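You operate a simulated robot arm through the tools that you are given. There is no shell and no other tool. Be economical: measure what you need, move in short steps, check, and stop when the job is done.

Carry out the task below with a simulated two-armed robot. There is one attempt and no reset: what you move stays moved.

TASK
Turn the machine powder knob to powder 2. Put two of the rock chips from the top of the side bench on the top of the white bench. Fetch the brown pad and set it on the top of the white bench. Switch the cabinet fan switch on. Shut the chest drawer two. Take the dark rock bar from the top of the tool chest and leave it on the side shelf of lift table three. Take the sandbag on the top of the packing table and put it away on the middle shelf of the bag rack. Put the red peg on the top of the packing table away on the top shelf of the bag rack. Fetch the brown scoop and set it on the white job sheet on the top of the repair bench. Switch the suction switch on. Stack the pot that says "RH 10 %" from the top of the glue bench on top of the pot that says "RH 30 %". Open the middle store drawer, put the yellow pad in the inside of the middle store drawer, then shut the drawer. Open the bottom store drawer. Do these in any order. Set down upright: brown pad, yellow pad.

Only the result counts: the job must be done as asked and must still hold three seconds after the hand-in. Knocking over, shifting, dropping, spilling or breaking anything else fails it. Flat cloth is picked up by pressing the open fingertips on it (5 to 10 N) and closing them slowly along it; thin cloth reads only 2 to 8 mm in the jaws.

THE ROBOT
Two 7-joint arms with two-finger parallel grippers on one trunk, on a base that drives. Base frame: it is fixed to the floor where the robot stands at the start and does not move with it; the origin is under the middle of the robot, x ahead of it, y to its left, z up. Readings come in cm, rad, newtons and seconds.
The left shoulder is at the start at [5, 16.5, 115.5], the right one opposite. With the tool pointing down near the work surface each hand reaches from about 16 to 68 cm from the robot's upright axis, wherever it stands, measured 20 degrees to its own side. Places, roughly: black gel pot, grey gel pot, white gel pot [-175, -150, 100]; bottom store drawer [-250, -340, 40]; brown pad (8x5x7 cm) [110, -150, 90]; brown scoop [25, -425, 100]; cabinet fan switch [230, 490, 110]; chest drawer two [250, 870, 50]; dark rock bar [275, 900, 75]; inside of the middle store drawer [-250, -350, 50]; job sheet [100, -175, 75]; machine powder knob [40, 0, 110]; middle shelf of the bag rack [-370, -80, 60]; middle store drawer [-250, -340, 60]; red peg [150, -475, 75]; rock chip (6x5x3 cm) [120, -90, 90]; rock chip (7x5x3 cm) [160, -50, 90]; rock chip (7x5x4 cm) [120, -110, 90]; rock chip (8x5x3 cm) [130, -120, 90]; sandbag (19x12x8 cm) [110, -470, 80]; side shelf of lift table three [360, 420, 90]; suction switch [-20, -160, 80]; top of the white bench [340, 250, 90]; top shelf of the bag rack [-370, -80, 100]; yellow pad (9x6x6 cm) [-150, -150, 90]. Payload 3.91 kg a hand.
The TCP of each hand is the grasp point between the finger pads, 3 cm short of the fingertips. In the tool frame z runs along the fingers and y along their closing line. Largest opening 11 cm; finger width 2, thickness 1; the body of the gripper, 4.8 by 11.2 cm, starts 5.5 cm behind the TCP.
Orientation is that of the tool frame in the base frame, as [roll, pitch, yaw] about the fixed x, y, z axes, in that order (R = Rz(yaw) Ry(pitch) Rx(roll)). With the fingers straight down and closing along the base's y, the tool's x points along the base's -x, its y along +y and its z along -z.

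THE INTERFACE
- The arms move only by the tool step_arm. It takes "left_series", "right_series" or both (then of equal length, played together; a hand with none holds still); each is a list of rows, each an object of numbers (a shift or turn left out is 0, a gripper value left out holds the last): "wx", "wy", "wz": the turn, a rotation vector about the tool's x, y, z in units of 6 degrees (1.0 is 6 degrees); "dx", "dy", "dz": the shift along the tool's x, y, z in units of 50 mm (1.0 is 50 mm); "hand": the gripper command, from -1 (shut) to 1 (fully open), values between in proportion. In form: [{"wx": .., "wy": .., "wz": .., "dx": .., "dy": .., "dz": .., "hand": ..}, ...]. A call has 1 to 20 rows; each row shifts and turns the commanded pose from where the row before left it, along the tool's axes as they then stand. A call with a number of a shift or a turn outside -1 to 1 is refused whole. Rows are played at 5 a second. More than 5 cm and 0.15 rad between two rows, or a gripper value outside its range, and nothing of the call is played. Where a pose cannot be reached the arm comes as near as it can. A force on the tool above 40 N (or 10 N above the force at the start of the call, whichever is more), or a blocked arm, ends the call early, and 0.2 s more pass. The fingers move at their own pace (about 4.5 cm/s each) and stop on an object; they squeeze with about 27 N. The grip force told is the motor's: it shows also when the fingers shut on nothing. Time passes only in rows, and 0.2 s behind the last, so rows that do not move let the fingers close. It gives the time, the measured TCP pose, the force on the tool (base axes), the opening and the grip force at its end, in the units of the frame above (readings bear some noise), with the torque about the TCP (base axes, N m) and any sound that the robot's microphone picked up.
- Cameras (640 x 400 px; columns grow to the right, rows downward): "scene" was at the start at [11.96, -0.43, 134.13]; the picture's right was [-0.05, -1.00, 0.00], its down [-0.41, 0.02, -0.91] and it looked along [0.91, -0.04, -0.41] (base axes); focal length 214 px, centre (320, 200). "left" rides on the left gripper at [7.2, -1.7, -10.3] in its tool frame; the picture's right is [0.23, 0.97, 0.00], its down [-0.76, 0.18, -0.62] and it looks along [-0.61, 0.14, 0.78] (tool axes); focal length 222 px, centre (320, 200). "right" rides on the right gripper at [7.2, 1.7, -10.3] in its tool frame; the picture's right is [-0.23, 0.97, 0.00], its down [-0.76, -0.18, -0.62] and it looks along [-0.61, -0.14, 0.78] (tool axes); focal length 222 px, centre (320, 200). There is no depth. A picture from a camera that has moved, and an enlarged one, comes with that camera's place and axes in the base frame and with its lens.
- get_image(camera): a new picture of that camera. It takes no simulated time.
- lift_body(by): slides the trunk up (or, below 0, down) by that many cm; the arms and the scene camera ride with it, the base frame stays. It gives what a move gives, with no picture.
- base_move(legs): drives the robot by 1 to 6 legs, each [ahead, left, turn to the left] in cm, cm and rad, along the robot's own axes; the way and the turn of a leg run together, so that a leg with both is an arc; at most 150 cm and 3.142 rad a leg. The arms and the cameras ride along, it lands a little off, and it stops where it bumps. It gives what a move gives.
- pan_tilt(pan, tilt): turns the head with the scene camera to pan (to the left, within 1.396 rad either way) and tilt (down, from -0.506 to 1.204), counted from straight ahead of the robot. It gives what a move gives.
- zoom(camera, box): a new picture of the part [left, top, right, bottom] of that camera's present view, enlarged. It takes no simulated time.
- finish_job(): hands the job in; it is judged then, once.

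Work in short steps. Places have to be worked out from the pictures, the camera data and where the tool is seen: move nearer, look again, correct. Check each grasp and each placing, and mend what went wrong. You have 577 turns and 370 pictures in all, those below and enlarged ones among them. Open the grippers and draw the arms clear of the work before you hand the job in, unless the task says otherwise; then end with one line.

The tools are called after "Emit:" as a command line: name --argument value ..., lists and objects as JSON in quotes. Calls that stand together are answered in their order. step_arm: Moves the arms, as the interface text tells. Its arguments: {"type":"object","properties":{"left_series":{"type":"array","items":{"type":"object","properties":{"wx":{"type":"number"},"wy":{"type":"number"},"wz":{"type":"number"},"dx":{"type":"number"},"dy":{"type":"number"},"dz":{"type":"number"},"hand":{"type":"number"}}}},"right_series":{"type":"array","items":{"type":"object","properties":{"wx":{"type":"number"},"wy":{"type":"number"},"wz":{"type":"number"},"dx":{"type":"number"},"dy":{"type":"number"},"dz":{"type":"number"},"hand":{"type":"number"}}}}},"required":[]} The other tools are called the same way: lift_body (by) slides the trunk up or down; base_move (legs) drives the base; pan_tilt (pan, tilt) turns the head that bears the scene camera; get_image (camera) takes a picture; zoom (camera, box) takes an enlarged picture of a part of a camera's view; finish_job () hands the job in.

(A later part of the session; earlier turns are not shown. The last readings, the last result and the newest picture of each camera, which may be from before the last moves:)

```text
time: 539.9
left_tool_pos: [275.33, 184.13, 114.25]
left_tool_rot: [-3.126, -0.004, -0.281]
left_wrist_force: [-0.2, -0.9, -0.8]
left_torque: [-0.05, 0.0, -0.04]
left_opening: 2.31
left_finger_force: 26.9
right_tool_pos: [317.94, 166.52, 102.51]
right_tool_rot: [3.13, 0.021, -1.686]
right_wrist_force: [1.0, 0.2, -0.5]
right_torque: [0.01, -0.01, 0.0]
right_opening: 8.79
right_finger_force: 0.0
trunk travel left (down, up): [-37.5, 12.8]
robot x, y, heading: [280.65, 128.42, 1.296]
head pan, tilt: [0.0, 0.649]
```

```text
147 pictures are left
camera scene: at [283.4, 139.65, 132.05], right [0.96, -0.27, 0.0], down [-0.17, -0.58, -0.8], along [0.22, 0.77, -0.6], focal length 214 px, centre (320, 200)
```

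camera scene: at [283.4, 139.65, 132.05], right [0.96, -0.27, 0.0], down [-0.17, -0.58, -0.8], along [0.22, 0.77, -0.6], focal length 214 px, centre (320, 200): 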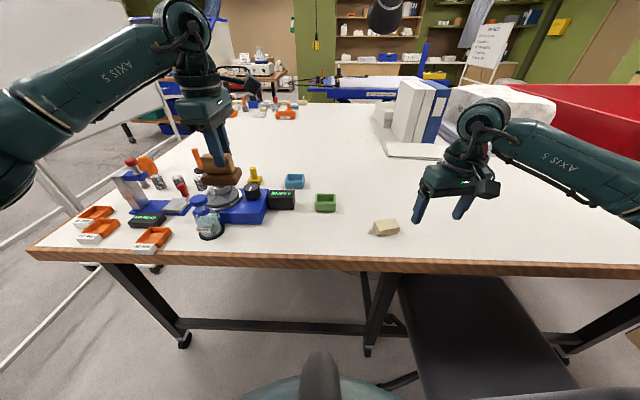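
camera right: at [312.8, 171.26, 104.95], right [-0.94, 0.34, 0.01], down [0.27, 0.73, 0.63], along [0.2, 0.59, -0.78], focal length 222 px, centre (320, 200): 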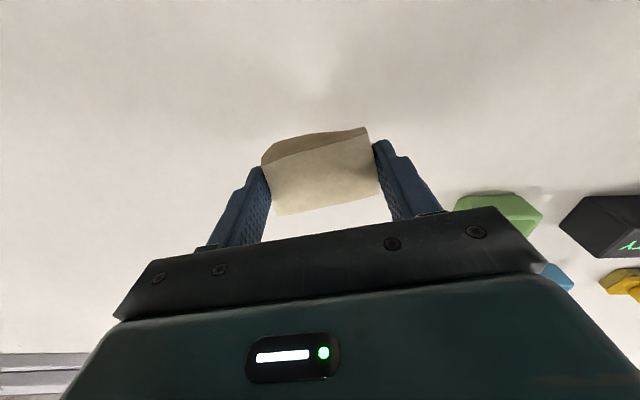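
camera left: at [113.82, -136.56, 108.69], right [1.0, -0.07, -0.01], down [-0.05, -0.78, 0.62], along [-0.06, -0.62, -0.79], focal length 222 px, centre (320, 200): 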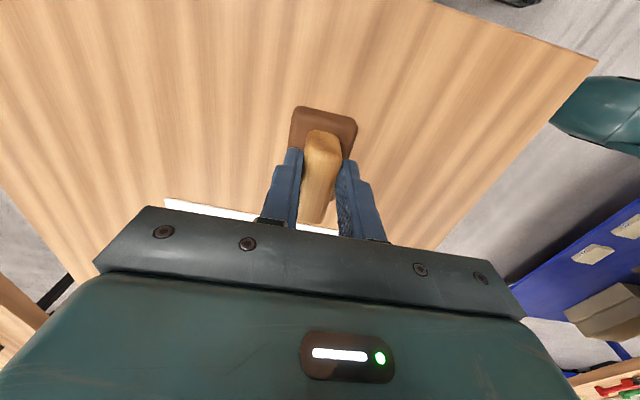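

Chip placed. Moving the right hand further right, then bringing the pad over ≈(301,184).

Emit:
step_arm --right_series '[{"dz": -0.7, "dy": -0.5}, {"dz": -0.7, "dy": -0.5}, {"dy": -0.8}, {"dy": -0.6}, {}, {}, {}]' --left_series '[{"dz": -0.8}, {"dz": -0.2}, {"dx": 0.9, "dy": -0.25}, {"dx": 0.9, "dy": -0.25}, {"dx": 0.9, "dy": -0.25}, {"dx": 0.9, "dy": -0.25}, {"dx": 0.9, "dy": -0.25}]'

Emit:
step_arm --left_series '[{"dx": 0.44, "dy": -0.15}, {"dz": 0.8}, {"dz": 0.8}, {"dz": 0.8}]'

Emit:
get_image --camera "scene"

Emit:
get_image --camera "left"

```text
time: 541.5
left_tool_pos: [297.82, 182.24, 118.43]
left_tool_rot: [-3.124, -0.004, -0.284]
left_wrist_force: [0.1, 0.7, 0.1]
left_torque: [0.01, -0.02, -0.01]
left_opening: 2.3
left_finger_force: 27.0
left hand out of reach, approached as far as the arm can: row 7
right_tool_pos: [330.19, 165.48, 109.28]
right_tool_rot: [3.13, 0.019, -1.685]
right_wrist_force: [0.8, 0.0, -0.5]
right_torque: [0.03, -0.02, 0.0]
right_opening: 8.78
right_finger_force: 0.1
trunk travel left (down, up): [-37.5, 12.8]
robot x, y, heading: [280.23, 127.98, 1.295]
head pan, tilt: [0.0, 0.649]
```

```text
time: 542.5
left_tool_pos: [299.26, 185.17, 107.57]
left_tool_rot: [-3.127, -0.001, -0.28]
left_wrist_force: [0.0, -0.7, -1.0]
left_torque: [0.0, -0.02, 0.01]
left_opening: 2.33
left_finger_force: 27.1
left hand out of reach, approached as far as the arm can: row 1, 2, 3, 4
right_tool_pos: [330.21, 165.4, 109.16]
right_tool_rot: [3.128, 0.02, -1.686]
right_wrist_force: [0.4, 0.4, -0.1]
right_torque: [0.02, 0.0, 0.01]
right_opening: 8.81
right_finger_force: 0.1
trunk travel left (down, up): [-37.5, 12.8]
robot x, y, heading: [280.62, 128.45, 1.298]
head pan, tilt: [0.0, 0.649]
```

```text
146 pictures are left
camera scene: at [283.41, 139.73, 132.04], right [0.96, -0.27, 0.0], down [-0.17, -0.58, -0.8], along [0.22, 0.77, -0.61], focal length 214 px, centre (320, 200)
```

scene: 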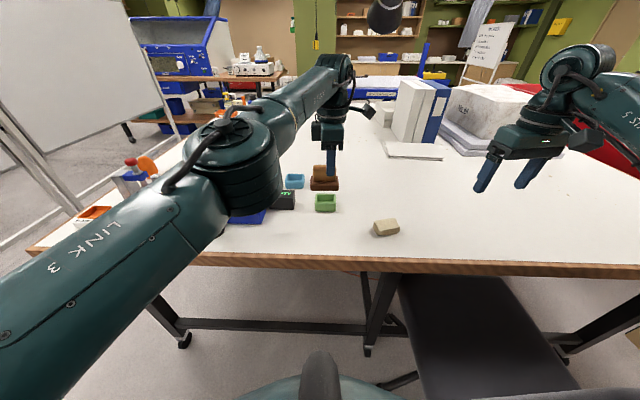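

```text
145 pictures are left
camera left: at [306.63, 184.75, 117.94], right [-0.05, -1.0, -0.01], down [-0.79, 0.03, 0.62], along [-0.62, 0.04, -0.79], focal length 222 px, centre (320, 200)
```

left: 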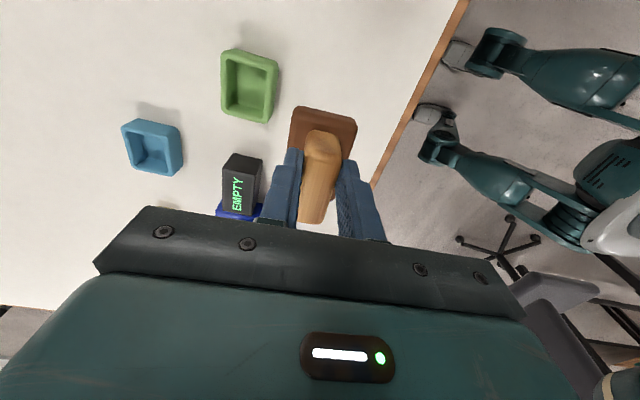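

Landing spot is clear between the green box and the edge. Shifting 1.5 cm toward me and lowering.

Emit:
step_arm --left_series '[{"dy": 0.3, "dz": 0.3}, {"dz": 0.7}, {"dz": 0.7}, {"dz": 0.5}, {"dz": 0.2}]'

Emit:
get_image --camera "left"

Emit:
zoom --camera "scene" --box '[260, 130, 420, 260]'

```text
time: 543.7
left_tool_pos: [299.4, 186.36, 95.83]
left_tool_rot: [-3.128, -0.002, -0.283]
left_wrist_force: [0.0, 0.6, -0.1]
left_torque: [-0.03, -0.02, 0.02]
left_opening: 2.35
left_finger_force: 26.7
left hand out of reach, approached as far as the arm can: row 1, 2, 3
right_tool_pos: [330.16, 165.45, 109.2]
right_tool_rot: [3.127, 0.019, -1.684]
right_wrist_force: [0.3, 0.7, 0.5]
right_torque: [-0.01, -0.02, 0.0]
right_opening: 8.81
right_finger_force: 0.0
trunk travel left (down, up): [-37.5, 12.8]
robot x, y, heading: [280.53, 128.28, 1.303]
head pan, tilt: [0.0, 0.649]
```

```text
144 pictures are left
camera left: at [306.9, 185.79, 106.24], right [-0.05, -1.0, -0.01], down [-0.78, 0.03, 0.62], along [-0.62, 0.04, -0.79], focal length 222 px, centre (320, 200)
```

left: 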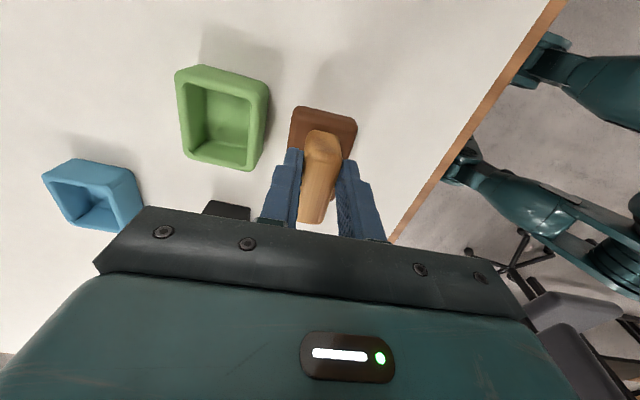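

```text
3.08 times, centred on (340, 195) of scene
camera zoom: at [283.4, 139.69, 132.04], right [0.96, -0.27, 0.0], down [-0.17, -0.58, -0.8], along [0.22, 0.77, -0.6], focal length 660 px, centre (258, 215)
```

zoom: 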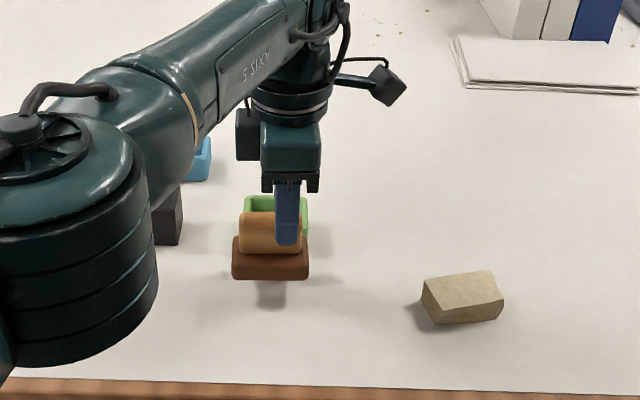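

Shifting 2 cm toward me for clearance from the green box, then lowering to contact.

Emit:
step_arm --left_series '[{"dy": 0.25}, {"dy": 0.2}, {"dz": 0.2}, {"dz": 0.15}, {"dz": 0.1}, {"dz": 0.1}, {"dz": 0.1}, {"dz": 0.1}]'

Emit:
get_image --camera "left"

```text
time: 545.5
left_tool_pos: [298.86, 184.19, 92.69]
left_tool_rot: [-3.117, -0.005, -0.282]
left_wrist_force: [3.1, 6.2, 30.3]
left_torque: [-0.31, 0.05, 0.02]
left_opening: 2.32
left_finger_force: 26.9
left hand out of reach, approached as far as the arm can: row 1
right_tool_pos: [330.16, 165.3, 109.57]
right_tool_rot: [3.129, 0.024, -1.684]
right_wrist_force: [-0.8, 1.6, 0.0]
right_torque: [0.01, 0.0, -0.04]
right_opening: 8.79
right_finger_force: 0.1
trunk travel left (down, up): [-37.5, 12.8]
robot x, y, heading: [280.36, 128.56, 1.294]
head pan, tilt: [0.0, 0.649]
```

```text
142 pictures are left
camera left: at [306.32, 183.63, 103.07], right [-0.05, -1.0, -0.02], down [-0.79, 0.03, 0.61], along [-0.61, 0.05, -0.79], focal length 222 px, centre (320, 200)
```

left: 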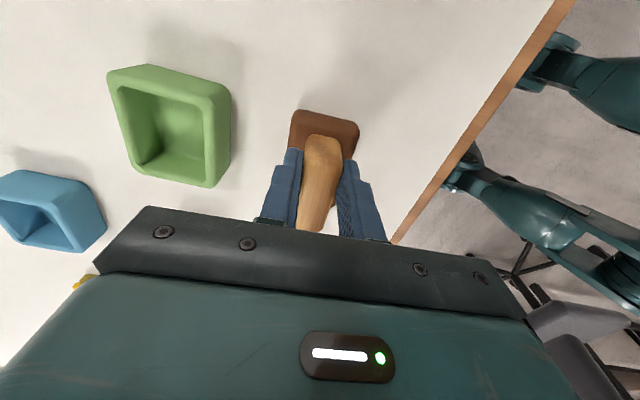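

Contact. Easing, releasing, rising.

Emit:
step_arm --left_series '[{"dz": -0.06}, {"hand": -0.2}, {}, {}, {"dz": -0.4}, {"dz": -0.8}, {"dz": -0.8}, {"dz": -0.8}, {"dz": -0.8}, {"dy": 0.7}, {"dy": 0.7}, {"dy": 0.7}]'

Emit:
get_image --camera "scene"

```text
time: 548.1
left_tool_pos: [295.52, 173.51, 110.33]
left_tool_rot: [-3.127, -0.004, -0.28]
left_wrist_force: [-0.9, 0.8, 1.3]
left_torque: [-0.03, 0.01, -0.02]
left_opening: 4.39
left_finger_force: 0.0
right_tool_pos: [330.0, 165.41, 109.27]
right_tool_rot: [3.129, 0.019, -1.687]
right_wrist_force: [0.2, -0.1, 0.2]
right_torque: [-0.01, -0.04, 0.01]
right_opening: 8.8
right_finger_force: 0.1
trunk travel left (down, up): [-37.5, 12.8]
robot x, y, heading: [280.45, 128.33, 1.298]
head pan, tilt: [0.0, 0.649]
```

```text
141 pictures are left
camera scene: at [283.36, 139.66, 132.05], right [0.96, -0.27, 0.0], down [-0.16, -0.58, -0.8], along [0.22, 0.77, -0.6], focal length 214 px, centre (320, 200)
```

scene: 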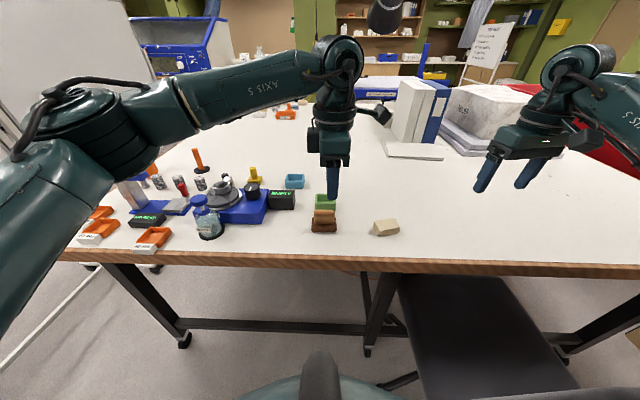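

Pad placed upright. Resetting the left wrist and driving back for a second chip (the one near (160,-50)).

Emit:
step_arm --left_series '[{"wz": 1, "hand": 1}, {"wz": 1}, {"wz": 1}, {"wz": 1}, {"wz": 1}, {"wz": 1}, {"wz": 1}, {"wz": 1}, {"wz": 1}, {"wz": 1}, {"wz": 1}, {"wz": 1}, {"wz": 1}, {"wz": 1}, {"wz": 1}]'

Emit:
base_move --legs '[[-101, 1, 0], [-106, 17, 0], [0, 0, 1.545]]'

Emit:
get_image --camera "scene"

```text
time: 551.3
left_tool_pos: [295.86, 173.75, 110.26]
left_tool_rot: [-3.138, 0.015, -1.854]
left_wrist_force: [0.6, -0.6, -0.3]
left_torque: [-0.02, 0.01, 0.02]
left_opening: 11.01
left_finger_force: 0.0
right_tool_pos: [329.99, 165.47, 109.4]
right_tool_rot: [3.128, 0.02, -1.686]
right_wrist_force: [0.5, 0.8, -0.1]
right_torque: [0.01, 0.0, -0.01]
right_opening: 8.8
right_finger_force: 0.1
trunk travel left (down, up): [-37.5, 12.8]
robot x, y, heading: [280.45, 128.57, 1.297]
head pan, tilt: [0.0, 0.649]
```

```text
time: 565.3
left_tool_pos: [165.33, -49.55, 110.38]
left_tool_rot: [-3.138, 0.016, -0.241]
left_wrist_force: [0.2, -0.1, -0.1]
left_torque: [-0.02, 0.03, 0.0]
left_opening: 11.01
left_finger_force: 0.0
right_tool_pos: [172.38, -14.86, 109.38]
right_tool_rot: [3.129, 0.019, -0.077]
right_wrist_force: [0.1, -0.1, 0.5]
right_torque: [-0.02, -0.02, -0.02]
right_opening: 8.78
right_finger_force: 0.0
trunk travel left (down, up): [-37.5, 12.8]
robot x, y, heading: [211.03, -62.98, 2.899]
head pan, tilt: [0.0, 0.649]
```

```text
140 pictures are left
camera scene: at [199.59, -60.38, 132.04], right [0.24, 0.97, 0.0], down [0.59, -0.14, -0.8], along [-0.77, 0.19, -0.6], focal length 214 px, centre (320, 200)
```

scene: 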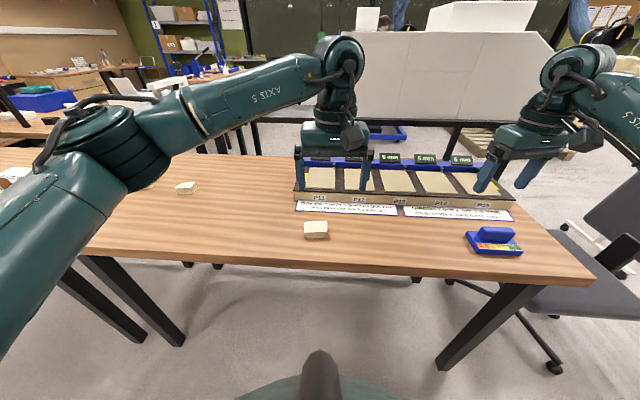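

Chip ≈(156.8,-51). Moving the left hand above it.

Emit:
step_arm --left_series '[{"dx": -0.53, "dy": 0.22, "dz": 0.5}, {"dx": -0.53, "dy": 0.22, "dz": 0.5}, {"dx": -0.53, "dy": 0.24, "dz": 0.6}]'

Emit:
get_image --camera "left"

```text
time: 566.1
left_tool_pos: [156.79, -50.7, 101.9]
left_tool_rot: [-3.137, 0.018, -0.244]
left_wrist_force: [-0.5, 0.4, -0.3]
left_torque: [-0.01, -0.04, 0.0]
left_opening: 10.98
left_finger_force: 0.1
right_tool_pos: [172.24, -14.9, 109.38]
right_tool_rot: [3.127, 0.02, -0.077]
right_wrist_force: [0.5, 0.4, 0.0]
right_torque: [0.01, 0.01, 0.01]
right_opening: 8.82
right_finger_force: 0.0
trunk travel left (down, up): [-37.5, 12.8]
robot x, y, heading: [211.54, -63.25, 2.904]
head pan, tilt: [0.0, 0.649]
```

```text
139 pictures are left
camera left: at [164.39, -50.82, 112.23], right [-0.01, -1.0, -0.01], down [-0.77, 0.01, 0.63], along [-0.63, 0.01, -0.77], focal length 222 px, centre (320, 200)
```

left: 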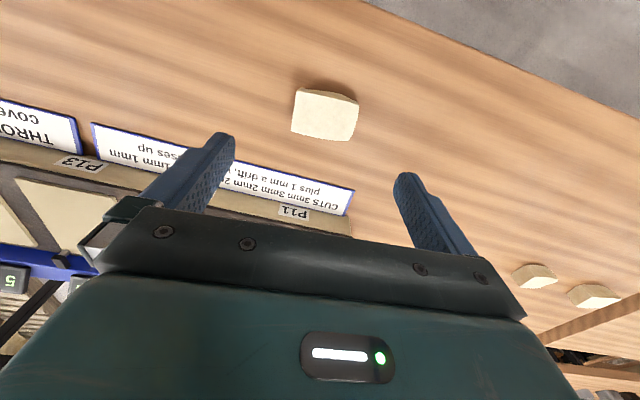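

Centred and aligned. Descending and closing.

Emit:
step_arm --left_series '[{"dy": 0.08, "dz": 0.8}, {"dz": 0.8}, {"dz": 0.6}, {"dz": 0.22}, {"hand": -1}, {}, {}, {}]'

Emit:
step_arm --left_series '[{"dz": -0.4}, {"dz": -0.8}, {"dz": -0.8}, {"dz": -0.8}, {"dx": 0.8}, {"dx": 0.6}]'

Emit:
get_image --camera "left"

```text
time: 567.9
left_tool_pos: [156.44, -51.22, 90.09]
left_tool_rot: [-3.139, 0.016, -0.243]
left_wrist_force: [0.0, 0.0, 0.6]
left_torque: [-0.03, 0.04, 0.01]
left_opening: 6.6
left_finger_force: 26.5
right_tool_pos: [172.24, -14.84, 109.27]
right_tool_rot: [3.128, 0.02, -0.077]
right_wrist_force: [0.0, 0.6, 0.0]
right_torque: [-0.02, 0.03, 0.0]
right_opening: 8.81
right_finger_force: 0.1
trunk travel left (down, up): [-37.5, 12.8]
robot x, y, heading: [210.97, -62.71, 2.9]
head pan, tilt: [0.0, 0.649]
```

```text
time: 569.3
left_tool_pos: [163.1, -52.58, 104.23]
left_tool_rot: [-3.14, 0.018, -0.242]
left_wrist_force: [-0.1, -0.2, -1.2]
left_torque: [0.03, -0.03, 0.02]
left_opening: 6.62
left_finger_force: 26.8
right_tool_pos: [172.19, -14.88, 109.3]
right_tool_rot: [3.127, 0.019, -0.077]
right_wrist_force: [-0.5, 0.0, 1.1]
right_torque: [-0.02, 0.02, 0.02]
right_opening: 8.81
right_finger_force: 0.0
trunk travel left (down, up): [-37.5, 12.8]
robot x, y, heading: [210.98, -63.06, 2.901]
head pan, tilt: [0.0, 0.649]
```

```text
138 pictures are left
camera left: at [170.74, -52.74, 114.56], right [-0.01, -1.0, -0.01], down [-0.77, 0.01, 0.64], along [-0.64, 0.01, -0.77], focal length 222 px, centre (320, 200)
```

left: 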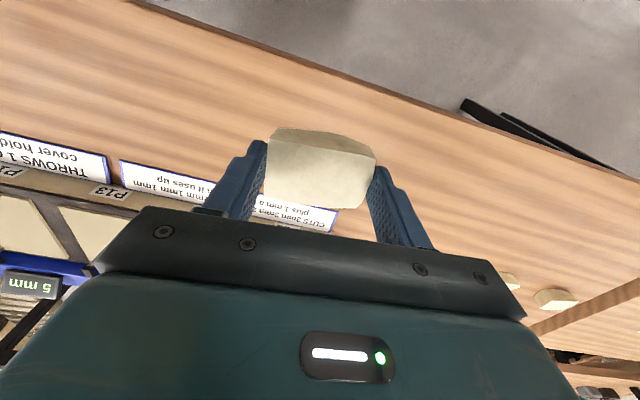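

Second chip held. Returning to the white bench.

Emit:
base_move --legs '[[0, 0, -1.6], [106, -17, 0], [78, 0, 0]]'

Emit:
get_image --camera "scene"

```text
time: 582.6
left_tool_pos: [286.28, 158.82, 104.29]
left_tool_rot: [-3.139, 0.017, -1.827]
left_wrist_force: [-0.4, -0.1, -1.6]
left_torque: [0.0, -0.04, 0.02]
left_opening: 6.62
left_finger_force: 27.1
right_tool_pos: [323.88, 149.15, 109.23]
right_tool_rot: [3.126, 0.019, -1.66]
right_wrist_force: [0.7, 0.0, 0.2]
right_torque: [0.04, 0.01, -0.02]
right_opening: 8.83
right_finger_force: 0.1
trunk travel left (down, up): [-37.5, 12.8]
robot x, y, heading: [275.49, 110.9, 1.314]
head pan, tilt: [0.0, 0.649]
```

```text
137 pictures are left
camera scene: at [277.89, 122.29, 132.03], right [0.97, -0.25, 0.0], down [-0.15, -0.59, -0.8], along [0.2, 0.77, -0.6], focal length 214 px, centre (320, 200)
```

scene: 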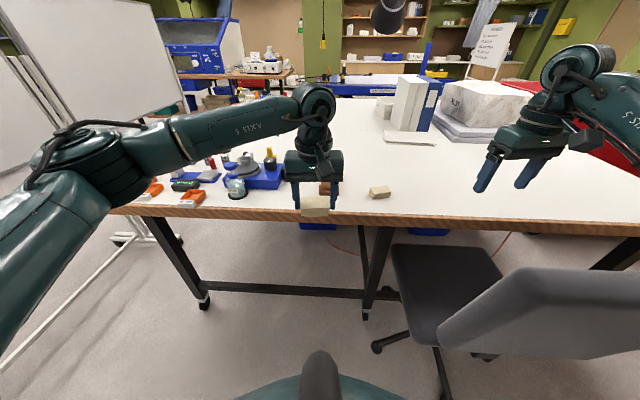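

Advancing 17 cm, then placing the chip left of the pad.

Emit:
base_move --legs '[[17, 0, -0.015]]'

Emit:
get_image --camera "scene"

```text
time: 584.0
left_tool_pos: [291.79, 174.51, 104.29]
left_tool_rot: [-3.138, 0.016, -1.853]
left_wrist_force: [0.1, -0.1, -1.6]
left_torque: [-0.03, -0.01, 0.0]
left_opening: 6.6
left_finger_force: 26.9
right_tool_pos: [329.12, 164.0, 109.27]
right_tool_rot: [3.128, 0.019, -1.686]
right_wrist_force: [0.9, -0.4, -0.1]
right_torque: [-0.04, 0.07, 0.05]
right_opening: 8.78
right_finger_force: 0.2
trunk travel left (down, up): [-37.5, 12.8]
robot x, y, heading: [279.39, 126.84, 1.293]
head pan, tilt: [0.0, 0.649]
```

```text
136 pictures are left
camera scene: at [282.52, 138.24, 132.03], right [0.96, -0.27, 0.0], down [-0.17, -0.58, -0.8], along [0.22, 0.77, -0.61], focal length 214 px, centre (320, 200)
```

scene: 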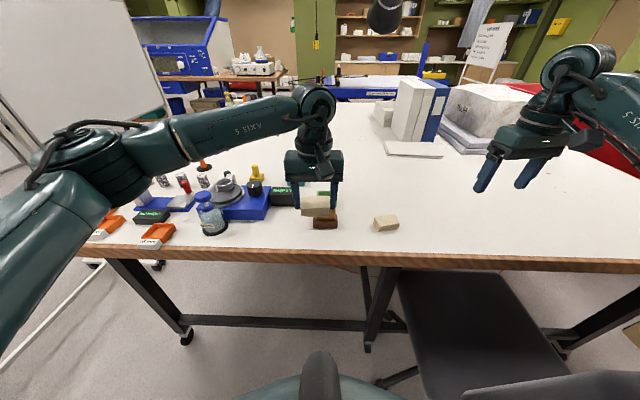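

Moving left/forward to (282.5,183) and down.

Emit:
step_arm --left_series '[{"dx": -0.36, "dy": 0.74}, {"dx": -0.36, "dy": 0.74}, {"dx": -0.36, "dy": 0.74}, {"dz": 0.8}, {"dz": 0.8}]'

Emit:
get_image --camera "left"

Emit:
zoom --camera "scene" --box '[180, 130, 420, 270]'

```text
time: 585.2
left_tool_pos: [282.73, 182.99, 96.19]
left_tool_rot: [3.141, 0.014, -1.852]
left_wrist_force: [-0.4, 0.3, -2.1]
left_torque: [0.03, 0.0, -0.06]
left_opening: 6.63
left_finger_force: 27.4
right_tool_pos: [329.23, 164.05, 109.32]
right_tool_rot: [3.128, 0.02, -1.688]
right_wrist_force: [0.0, 0.4, -0.3]
right_torque: [-0.04, 0.0, 0.01]
right_opening: 8.8
right_finger_force: 0.0
trunk travel left (down, up): [-37.5, 12.8]
robot x, y, heading: [279.77, 127.08, 1.295]
head pan, tilt: [0.0, 0.649]
```

```text
135 pictures are left
camera left: at [282.16, 175.45, 106.33], right [-1.0, 0.05, -0.01], down [0.04, 0.77, 0.63], along [0.04, 0.63, -0.77], focal length 222 px, centre (320, 200)
```

left: 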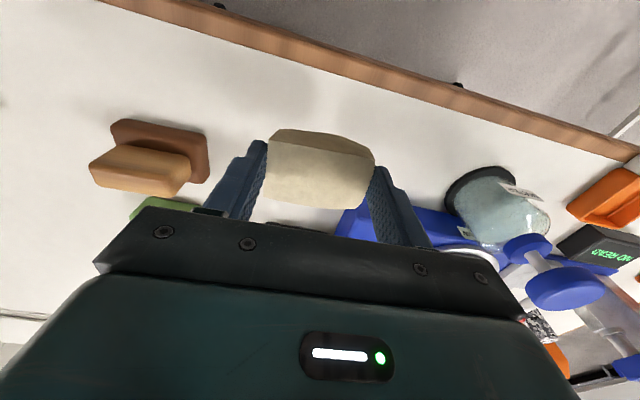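

```text
2.67 times, centred on (300, 200) of scene
camera zoom: at [282.48, 138.21, 132.04], right [0.96, -0.27, 0.0], down [-0.17, -0.58, -0.8], along [0.22, 0.77, -0.6], focal length 572 px, centre (373, 200)
```

zoom: 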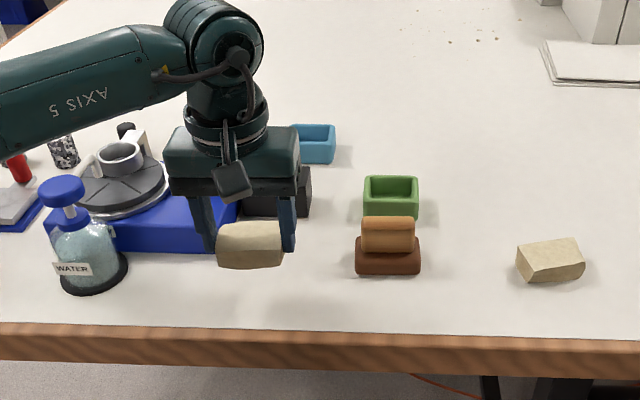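

Shifting 3 cm right and 1.5 cm toward me to clear the blue base, then lowering.

Emit:
step_arm --left_series '[{"dy": -0.6, "dx": 0.3}, {"dz": 0.6}, {"dz": 0.3}, {"dz": 0.15}, {"dz": 0.1}, {"dz": 0.1}, {"dz": 0.1}, {"dz": 0.1}, {"dz": 0.1}]'

Emit:
zoom --camera "scene" --box '[180, 130, 420, 270]'

```text
time: 587.2
left_tool_pos: [285.26, 180.69, 89.09]
left_tool_rot: [-3.139, 0.025, -1.852]
left_wrist_force: [-6.9, 0.4, 31.2]
left_torque: [0.21, 0.64, 0.07]
left_opening: 6.61
left_finger_force: 27.3
right_tool_pos: [329.24, 163.68, 109.49]
right_tool_rot: [3.129, 0.022, -1.686]
right_wrist_force: [-0.9, -0.6, 0.2]
right_torque: [0.01, 0.0, 0.0]
right_opening: 8.79
right_finger_force: 0.1
trunk travel left (down, up): [-37.5, 12.8]
robot x, y, heading: [279.42, 126.71, 1.293]
head pan, tilt: [0.0, 0.649]
```

```text
2.67 times, centred on (300, 200) of scene
camera zoom: at [282.42, 137.88, 132.11], right [0.96, -0.27, 0.0], down [-0.16, -0.58, -0.8], along [0.22, 0.77, -0.6], focal length 572 px, centre (373, 200)
```

zoom: 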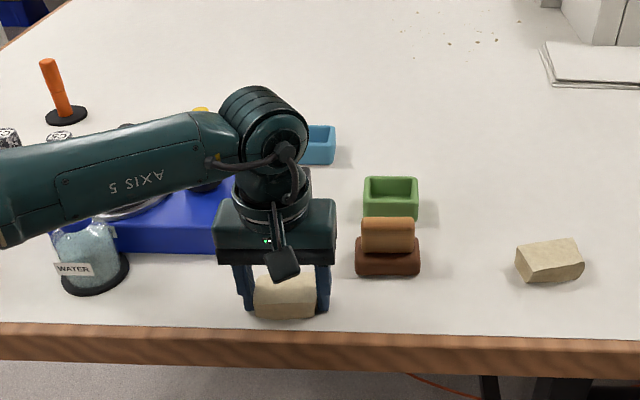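

Contact. Easing, releasing, rising and retracting.

Emit:
step_arm --left_series '[{"dz": -0.06}, {"hand": 0.5}, {}, {}, {"dz": -0.4}, {"dz": -0.8}, {"dz": -0.8}, {"dz": -0.8}, {"dz": -0.8}, {"dx": 0.8}, {"dx": 0.8}, {"dx": 0.8}]'

Emit:
zoom --camera "scene" --box '[180, 130, 420, 270]'

```text
time: 589.9
left_tool_pos: [282.06, 168.81, 106.56]
left_tool_rot: [-3.138, 0.017, -1.851]
left_wrist_force: [0.0, 0.3, -1.3]
left_torque: [0.01, -0.06, 0.01]
left_opening: 8.28
left_finger_force: 0.1
right_tool_pos: [329.25, 163.95, 109.39]
right_tool_rot: [3.131, 0.02, -1.687]
right_wrist_force: [0.3, -0.5, -0.3]
right_torque: [-0.03, 0.01, -0.01]
right_opening: 8.78
right_finger_force: 0.1
trunk travel left (down, up): [-37.5, 12.8]
robot x, y, heading: [279.55, 127.25, 1.291]
head pan, tilt: [0.0, 0.649]
```

```text
2.67 times, centred on (300, 200) of scene
camera zoom: at [282.47, 138.13, 132.05], right [0.96, -0.27, 0.0], down [-0.17, -0.58, -0.8], along [0.22, 0.77, -0.6], focal length 572 px, centre (373, 200)
```

zoom: 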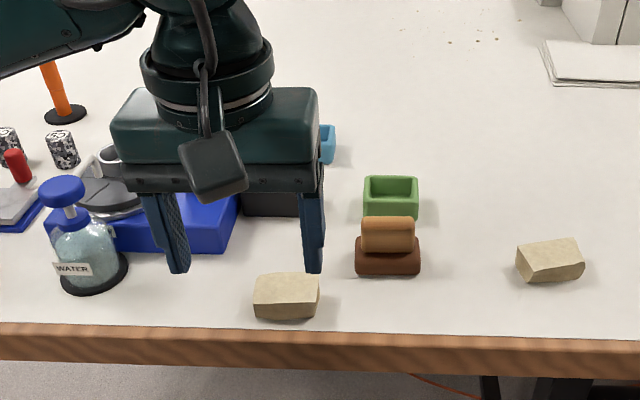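

All white-bench items done. Backing off and looking left for the way to the cabinet fan switch.

Emit:
base_move --legs '[[-45, 0, 0]]'

Emit:
pan_tilt --pan 0.75 --tilt 0.3

Emit:
get_image --camera "scene"

```text
time: 592.5
left_tool_pos: [270.48, 127.53, 106.63]
left_tool_rot: [-3.14, 0.018, -1.856]
left_wrist_force: [-0.8, 0.1, 0.7]
left_torque: [0.0, 0.05, -0.02]
left_opening: 8.23
left_finger_force: 0.0
right_tool_pos: [317.49, 122.11, 109.39]
right_tool_rot: [3.129, 0.019, -1.69]
right_wrist_force: [0.8, -0.7, 0.0]
right_torque: [-0.01, 0.03, 0.0]
right_opening: 8.78
right_finger_force: 0.1
trunk travel left (down, up): [-37.5, 12.8]
robot x, y, heading: [267.67, 85.16, 1.289]
head pan, tilt: [0.0, 0.649]
```

```text
time: 593.6
left_tool_pos: [270.51, 127.49, 106.63]
left_tool_rot: [-3.137, 0.016, -1.858]
left_wrist_force: [-0.4, -0.2, 0.5]
left_torque: [0.01, 0.02, 0.0]
left_opening: 8.21
left_finger_force: 0.1
right_tool_pos: [317.54, 122.33, 109.27]
right_tool_rot: [3.128, 0.019, -1.691]
right_wrist_force: [0.1, 0.1, 0.2]
right_torque: [-0.01, -0.03, -0.02]
right_opening: 8.8
right_finger_force: 0.2
trunk travel left (down, up): [-37.5, 12.8]
robot x, y, heading: [267.69, 85.35, 1.293]
head pan, tilt: [0.75, 0.3]
```

```text
131 pictures are left
camera scene: at [264.04, 96.73, 135.21], right [0.89, 0.45, 0.0], down [0.13, -0.26, -0.96], along [-0.43, 0.85, -0.3], focal length 214 px, centre (320, 200)
```

scene: 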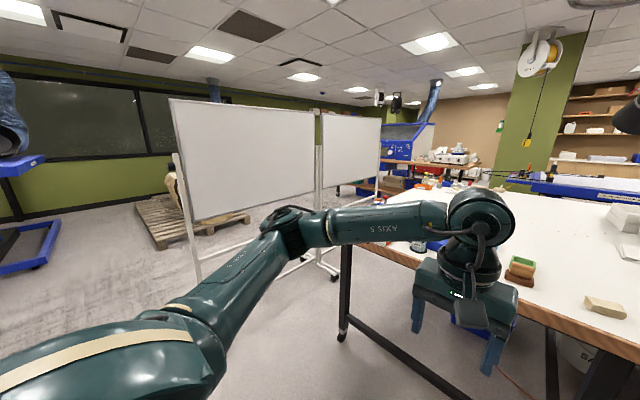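

Gap between whiteboards and the bench is too narrow. Looking to the right side.

Emit:
pan_tilt --pan -0.75 --tilt 0.3

Emit:
get_image --camera "scene"

```text
time: 595.2
left_tool_pos: [270.45, 127.55, 106.61]
left_tool_rot: [-3.139, 0.016, -1.857]
left_wrist_force: [0.5, -0.7, 0.5]
left_torque: [-0.02, -0.01, -0.01]
left_opening: 8.25
left_finger_force: 0.0
right_tool_pos: [317.47, 122.15, 109.28]
right_tool_rot: [3.128, 0.021, -1.692]
right_wrist_force: [0.9, -0.3, 0.4]
right_torque: [-0.03, -0.02, 0.01]
right_opening: 8.83
right_finger_force: 0.0
trunk travel left (down, up): [-37.5, 12.8]
robot x, y, heading: [267.66, 85.76, 1.291]
head pan, tilt: [-0.75, 0.3]
```

```text
130 pictures are left
camera scene: at [276.26, 93.19, 135.22], right [0.51, -0.86, 0.0], down [-0.25, -0.15, -0.96], along [0.82, 0.49, -0.3], focal length 214 px, centre (320, 200)
```

scene: 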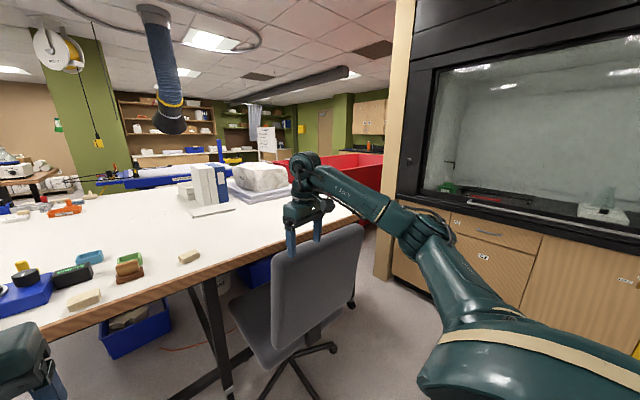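

Right side is blocked by the chair and cabinets. Checking the gap between the other chair and the whiteboard foot, to the far left.

Emit:
base_move --legs '[[0, 0, 1.2]]'

Emit:
pan_tilt --pan 0.1 --tilt 0.4

Emit:
get_image --camera "scene"

```text
time: 598.5
left_tool_pos: [229.95, 104.03, 106.7]
left_tool_rot: [-3.137, 0.015, -0.671]
left_wrist_force: [-0.6, 0.2, -0.1]
left_torque: [-0.01, 0.0, -0.01]
left_opening: 8.26
left_finger_force: 0.0
right_tool_pos: [252.46, 145.52, 109.43]
right_tool_rot: [3.13, 0.019, -0.504]
right_wrist_force: [0.1, 0.2, 0.6]
right_torque: [0.01, 0.02, -0.03]
right_opening: 8.81
right_finger_force: 0.0
trunk travel left (down, up): [-37.5, 12.8]
robot x, y, heading: [267.35, 85.71, 2.473]
head pan, tilt: [-0.75, 0.3]
```

```text
time: 599.7
left_tool_pos: [229.81, 104.18, 106.61]
left_tool_rot: [-3.138, 0.017, -0.67]
left_wrist_force: [-0.7, 0.5, 0.2]
left_torque: [-0.01, 0.04, -0.04]
left_opening: 8.26
left_finger_force: 0.1
right_tool_pos: [252.38, 145.61, 109.23]
right_tool_rot: [3.127, 0.018, -0.506]
right_wrist_force: [0.1, 0.8, -0.9]
right_torque: [0.02, 0.02, -0.04]
right_opening: 8.8
right_finger_force: 0.1
trunk travel left (down, up): [-37.5, 12.8]
robot x, y, heading: [267.42, 85.91, 2.471]
head pan, tilt: [0.099, 0.4]
```

```text
129 pictures are left
camera scene: at [257.33, 92.38, 134.29], right [0.54, 0.84, 0.0], down [0.33, -0.21, -0.92], along [-0.78, 0.5, -0.39], focal length 214 px, centre (320, 200)
```

scene: 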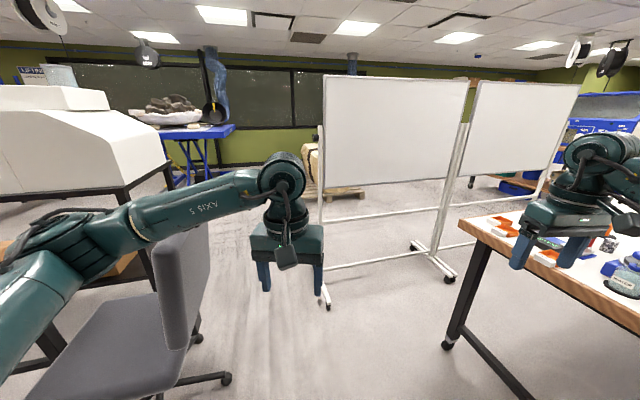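

I take the long, safe way around: back down the aisle, along the south corridor, and up the west side.

Emit:
base_move --legs '[[0, 0, -1.18], [-145, 0, 0], [-145, 0, 0], [-135, 0, 0], [-30, 75, 0], [-34, 140, 0]]'

Emit:
pan_tilt --pan 0.1 --tilt 0.35

Emit:
get_image --camera "scene"

```text
time: 633.7
left_tool_pos: [-67.31, -284.91, 106.72]
left_tool_rot: [-3.14, 0.015, -1.885]
left_wrist_force: [0.4, -0.4, -0.3]
left_torque: [0.01, -0.03, -0.02]
left_opening: 8.27
left_finger_force: 0.1
right_tool_pos: [-20.4, -291.51, 109.32]
right_tool_rot: [3.129, 0.02, -1.719]
right_wrist_force: [0.0, -0.1, 0.5]
right_torque: [-0.02, 0.03, 0.0]
right_opening: 8.78
right_finger_force: 0.1
trunk travel left (down, up): [-37.5, 12.8]
robot x, y, heading: [-71.25, -326.52, 1.26]
head pan, tilt: [0.099, 0.4]
```

```text
time: 634.4
left_tool_pos: [-67.32, -284.81, 106.71]
left_tool_rot: [-3.138, 0.016, -1.884]
left_wrist_force: [-0.4, -0.4, 0.6]
left_torque: [-0.03, 0.02, 0.03]
left_opening: 8.25
left_finger_force: 0.1
right_tool_pos: [-20.43, -291.51, 109.27]
right_tool_rot: [3.128, 0.019, -1.718]
right_wrist_force: [0.0, 0.5, -0.1]
right_torque: [-0.05, 0.0, -0.01]
right_opening: 8.79
right_finger_force: 0.0
trunk travel left (down, up): [-37.5, 12.8]
robot x, y, heading: [-71.0, -326.77, 1.26]
head pan, tilt: [0.099, 0.351]
```

```text
128 pictures are left
camera scene: at [-68.68, -314.85, 134.74], right [0.98, -0.21, 0.0], down [-0.07, -0.34, -0.94], along [0.2, 0.92, -0.34], focal length 214 px, centre (320, 200)
```

scene: 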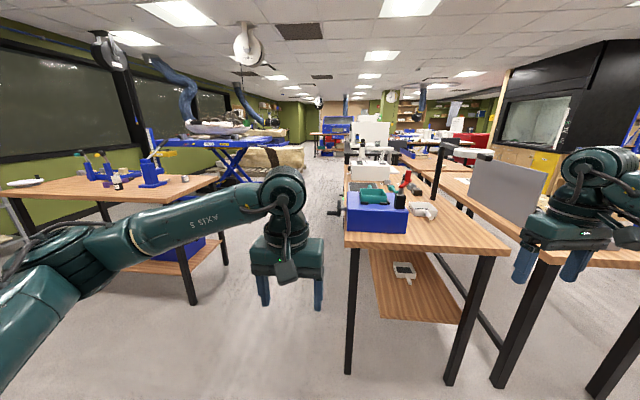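

Corridor north is clear. Tucking the right hand inward and driving up between the glue bench and the suction bench.

Emit:
step_arm --right_series '[{"dy": 0.9}, {"dy": 0.9}, {"dy": 0.9}, {"dy": 0.9}, {"dy": 0.8}, {"dz": -0.8}, {"dz": -0.8}]' --left_series '[{"dz": -0.8}, {"dz": -0.8}, {"dz": -0.5}, {}, {}, {}, {}]'

Emit:
base_move --legs '[[81, 48, 0], [64, 13, 0], [85, -2, 0], [120, 18, 0]]'

Emit:
pan_tilt --pan 0 --tilt 0.35

Emit:
get_image --camera "scene"

```text
time: 636.0
left_tool_pos: [-67.55, -284.96, 117.39]
left_tool_rot: [-3.136, 0.018, -1.887]
left_wrist_force: [0.3, 0.3, 0.9]
left_torque: [-0.03, 0.0, 0.03]
left_opening: 8.24
left_finger_force: 0.1
right_tool_pos: [-42.35, -288.46, 117.42]
right_tool_rot: [3.129, 0.02, -1.719]
right_wrist_force: [-0.4, -0.5, 0.2]
right_torque: [0.02, -0.01, -0.02]
right_opening: 8.8
right_finger_force: 0.0
trunk travel left (down, up): [-37.5, 12.8]
robot x, y, heading: [-71.37, -326.71, 1.258]
head pan, tilt: [0.099, 0.351]
```

```text
time: 653.9
left_tool_pos: [-37.71, 71.14, 117.22]
left_tool_rot: [-3.138, 0.016, -1.83]
left_wrist_force: [0.5, -0.1, -0.5]
left_torque: [0.0, 0.02, -0.04]
left_opening: 8.23
left_finger_force: 0.0
right_tool_pos: [-12.56, 69.16, 117.36]
right_tool_rot: [3.125, 0.02, -1.662]
right_wrist_force: [0.5, 0.4, 0.5]
right_torque: [0.0, 0.01, 0.01]
right_opening: 8.8
right_finger_force: 0.0
trunk travel left (down, up): [-37.5, 12.8]
robot x, y, heading: [-39.18, 28.9, 1.314]
head pan, tilt: [0.099, 0.351]
```

```text
time: 654.6
left_tool_pos: [-37.81, 71.29, 117.26]
left_tool_rot: [-3.136, 0.016, -1.83]
left_wrist_force: [-0.6, -0.1, -0.1]
left_torque: [0.02, 0.01, 0.01]
left_opening: 8.25
left_finger_force: 0.1
right_tool_pos: [-12.31, 69.12, 117.42]
right_tool_rot: [3.129, 0.019, -1.664]
right_wrist_force: [-0.2, -0.6, 0.8]
right_torque: [0.01, 0.04, -0.01]
right_opening: 8.83
right_finger_force: 0.1
trunk travel left (down, up): [-37.5, 12.8]
robot x, y, heading: [-39.17, 28.98, 1.319]
head pan, tilt: [0.0, 0.351]
```

```text
127 pictures are left
camera scene: at [-36.35, 41.12, 134.75], right [0.97, -0.25, 0.0], down [-0.09, -0.33, -0.94], along [0.24, 0.91, -0.34], focal length 214 px, centre (320, 200)
```

scene: 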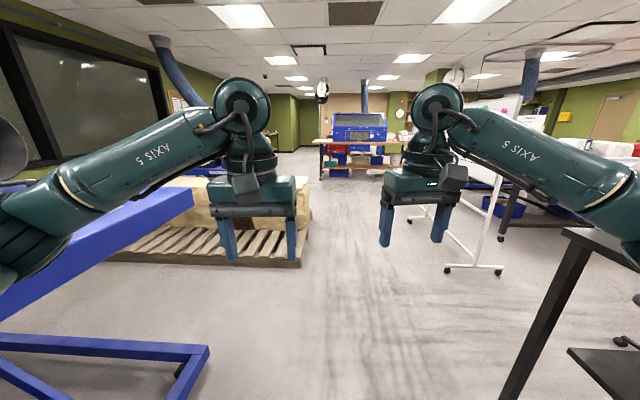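

Driving on between the pallet and the whiteboard.

Emit:
base_move --legs '[[101, 11, 0], [94, -65, 0], [110, -12, 0]]'

Emit:
get_image --camera "scene"

```text
time: 670.3
left_tool_pos: [103.42, 344.24, 117.34]
left_tool_rot: [-3.138, 0.016, -1.845]
left_wrist_force: [0.7, 1.3, -0.7]
left_torque: [-0.02, 0.0, -0.02]
left_opening: 8.27
left_finger_force: 0.0
right_tool_pos: [128.63, 341.75, 117.43]
right_tool_rot: [3.128, 0.02, -1.681]
right_wrist_force: [0.4, -0.1, 0.3]
right_torque: [-0.03, 0.01, -0.03]
right_opening: 8.77
right_finger_force: 0.0
trunk travel left (down, up): [-37.5, 12.8]
robot x, y, heading: [100.98, 302.36, 1.299]
head pan, tilt: [0.0, 0.351]
```

```text
126 pictures are left
camera scene: at [104.19, 314.11, 134.74], right [0.96, -0.27, 0.0], down [-0.09, -0.33, -0.94], along [0.25, 0.9, -0.34], focal length 214 px, centre (320, 200)
```

scene: 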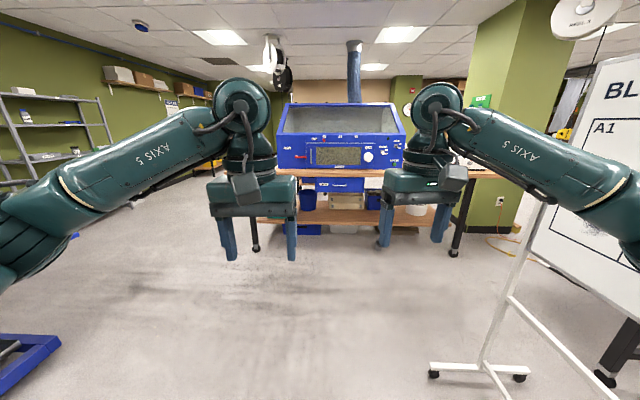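

The blue cabinet ahead has the switches. Zooming.

Emit:
zoom --camera "scene" --box '[270, 90, 420, 210]'

```text
3.33 times, centred on (345, 150) of scene
camera zoom: at [104.19, 314.11, 134.74], right [0.96, -0.27, 0.0], down [-0.09, -0.33, -0.94], along [0.25, 0.9, -0.34], focal length 715 px, centre (237, 367)
```

zoom: 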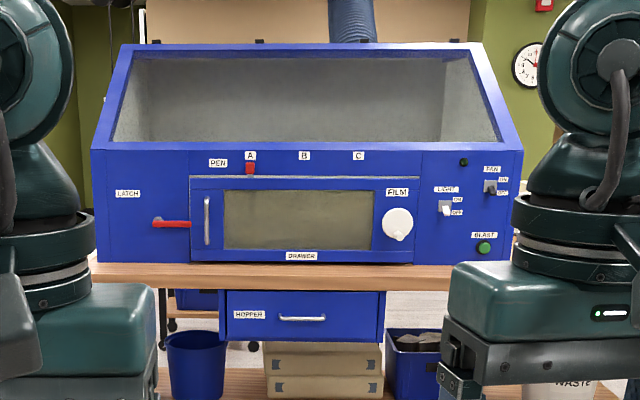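

FAN switch (black lever) ≈(230,496,113). Driving around the whiteboard foot to stand in front of it.

Emit:
base_move --legs '[[145, 0, 0], [0, -55, 0], [0, -28, 0]]'

Emit:
pan_tilt --pan 0 --tilt 0.3

Emit:
get_image --camera "scene"

```text
time: 681.7
left_tool_pos: [219.13, 460.77, 117.35]
left_tool_rot: [-3.14, 0.015, -1.842]
left_wrist_force: [0.9, -0.2, -1.4]
left_torque: [0.03, -0.01, 0.01]
left_opening: 8.26
left_finger_force: 0.1
right_tool_pos: [244.5, 458.39, 117.44]
right_tool_rot: [3.127, 0.021, -1.673]
right_wrist_force: [-0.4, -0.5, 0.4]
right_torque: [0.02, 0.01, -0.02]
right_opening: 8.78
right_finger_force: 0.1
trunk travel left (down, up): [-37.5, 12.8]
robot x, y, heading: [217.14, 419.15, 1.308]
head pan, tilt: [0.0, 0.351]
```

```text
time: 682.4
left_tool_pos: [219.13, 460.75, 117.15]
left_tool_rot: [-3.137, 0.014, -1.841]
left_wrist_force: [0.8, -0.9, 0.1]
left_torque: [-0.02, -0.02, 0.0]
left_opening: 8.25
left_finger_force: 0.1
right_tool_pos: [244.44, 458.37, 117.44]
right_tool_rot: [3.127, 0.021, -1.673]
right_wrist_force: [-0.8, -0.3, -0.3]
right_torque: [0.01, -0.04, 0.0]
right_opening: 8.82
right_finger_force: 0.0
trunk travel left (down, up): [-37.5, 12.8]
robot x, y, heading: [217.38, 418.67, 1.303]
head pan, tilt: [0.0, 0.3]
```

```text
124 pictures are left
camera scene: at [220.19, 430.76, 135.21], right [0.96, -0.26, 0.0], down [-0.08, -0.29, -0.96], along [0.25, 0.92, -0.3], focal length 214 px, centre (320, 200)
```

scene: 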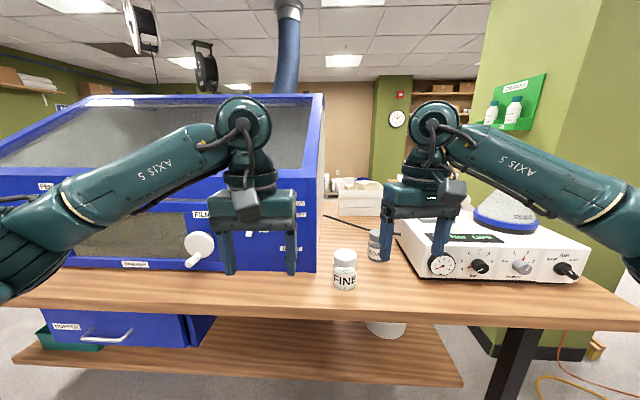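

Moving the left hand aside to see the FAN switch.

Emit:
step_arm --left_series '[{"dy": 0.8, "hand": -1}, {"dy": 0.8}, {"dy": 0.8}, {"dy": 0.6}]'

Emit:
zoom --camera "scene" --box '[190, 150, 350, 290]'

```text
time: 683.4
left_tool_pos: [204.52, 464.81, 117.38]
left_tool_rot: [-3.138, 0.017, -1.841]
left_wrist_force: [0.7, 0.0, 0.0]
left_torque: [0.03, 0.02, 0.01]
left_opening: 0.0
left_finger_force: 5.5
right_tool_pos: [244.43, 458.34, 117.39]
right_tool_rot: [3.129, 0.021, -1.674]
right_wrist_force: [-0.1, 0.4, 0.2]
right_torque: [0.03, -0.02, 0.0]
right_opening: 8.8
right_finger_force: 0.0
trunk travel left (down, up): [-37.5, 12.8]
robot x, y, heading: [216.94, 418.69, 1.307]
head pan, tilt: [0.0, 0.3]
```

```text
2.86 times, centred on (270, 220) of scene
camera zoom: at [220.16, 430.75, 135.22], right [0.96, -0.26, 0.0], down [-0.08, -0.29, -0.96], along [0.25, 0.92, -0.3], focal length 613 px, centre (463, 143)
```

zoom: 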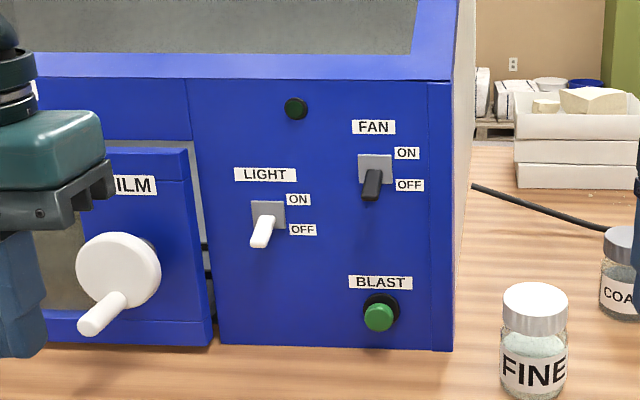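

FAN lever is down at OFF; base ≈(227.2,492,113.4). Extending and pitching the left hand forward (fingers closed).

Emit:
step_arm --left_series '[{"dx": -0.7, "dy": -0.5}, {"dx": -0.6, "dy": -0.6}, {"dy": -0.8}, {"wy": -1}, {"wy": -1}, {"wy": -1}, {"wy": -1}, {"wy": -1}, {"wy": -1}, {"wy": -1}, {"wy": -1}, {"wy": -1}, {"wy": -1}, {"wy": -1}, {"wy": -1}, {"wy": -1}, {"wy": -1}, {"wy": -1}]'

Emit:
get_image --camera "scene"

Emit:
get_image --camera "left"

```text
time: 687.1
left_tool_pos: [217.27, 467.81, 116.83]
left_tool_rot: [-2.822, 1.539, -1.562]
left_wrist_force: [-0.5, -0.6, 0.3]
left_torque: [0.02, 0.0, -0.02]
left_opening: 0.04
left_finger_force: 27.0
left hand out of reach, approached as far as the arm can: row 18
right_tool_pos: [244.68, 458.33, 117.4]
right_tool_rot: [3.126, 0.022, -1.674]
right_wrist_force: [0.4, -1.0, -0.3]
right_torque: [0.03, -0.02, 0.02]
right_opening: 8.84
right_finger_force: 0.1
trunk travel left (down, up): [-37.5, 12.8]
robot x, y, heading: [217.44, 419.03, 1.305]
head pan, tilt: [0.0, 0.3]
```

```text
122 pictures are left
camera scene: at [220.37, 430.64, 135.22], right [0.96, -0.26, 0.0], down [-0.08, -0.28, -0.96], along [0.25, 0.92, -0.3], focal length 214 px, centre (320, 200)
```

scene: 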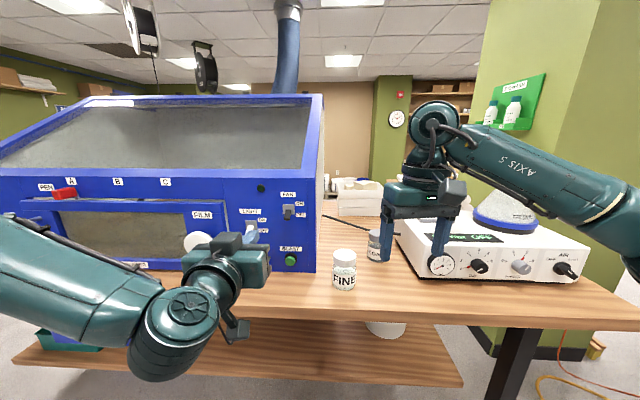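

```text
121 pictures are left
camera left: at [215.78, 457.16, 109.93], right [-0.93, 0.29, -0.24], down [-0.36, -0.52, 0.78], along [0.1, 0.81, 0.58], focal length 222 px, centre (320, 200)
```

left: 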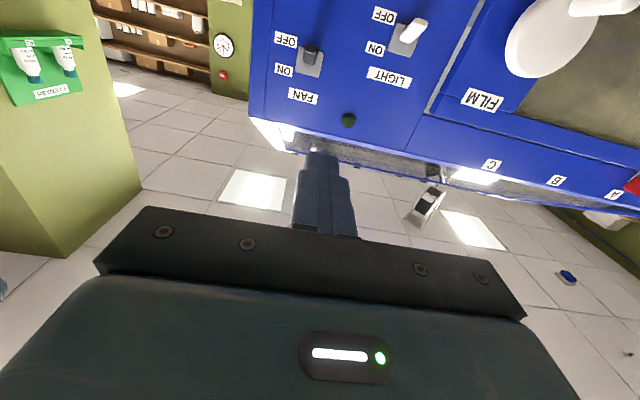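

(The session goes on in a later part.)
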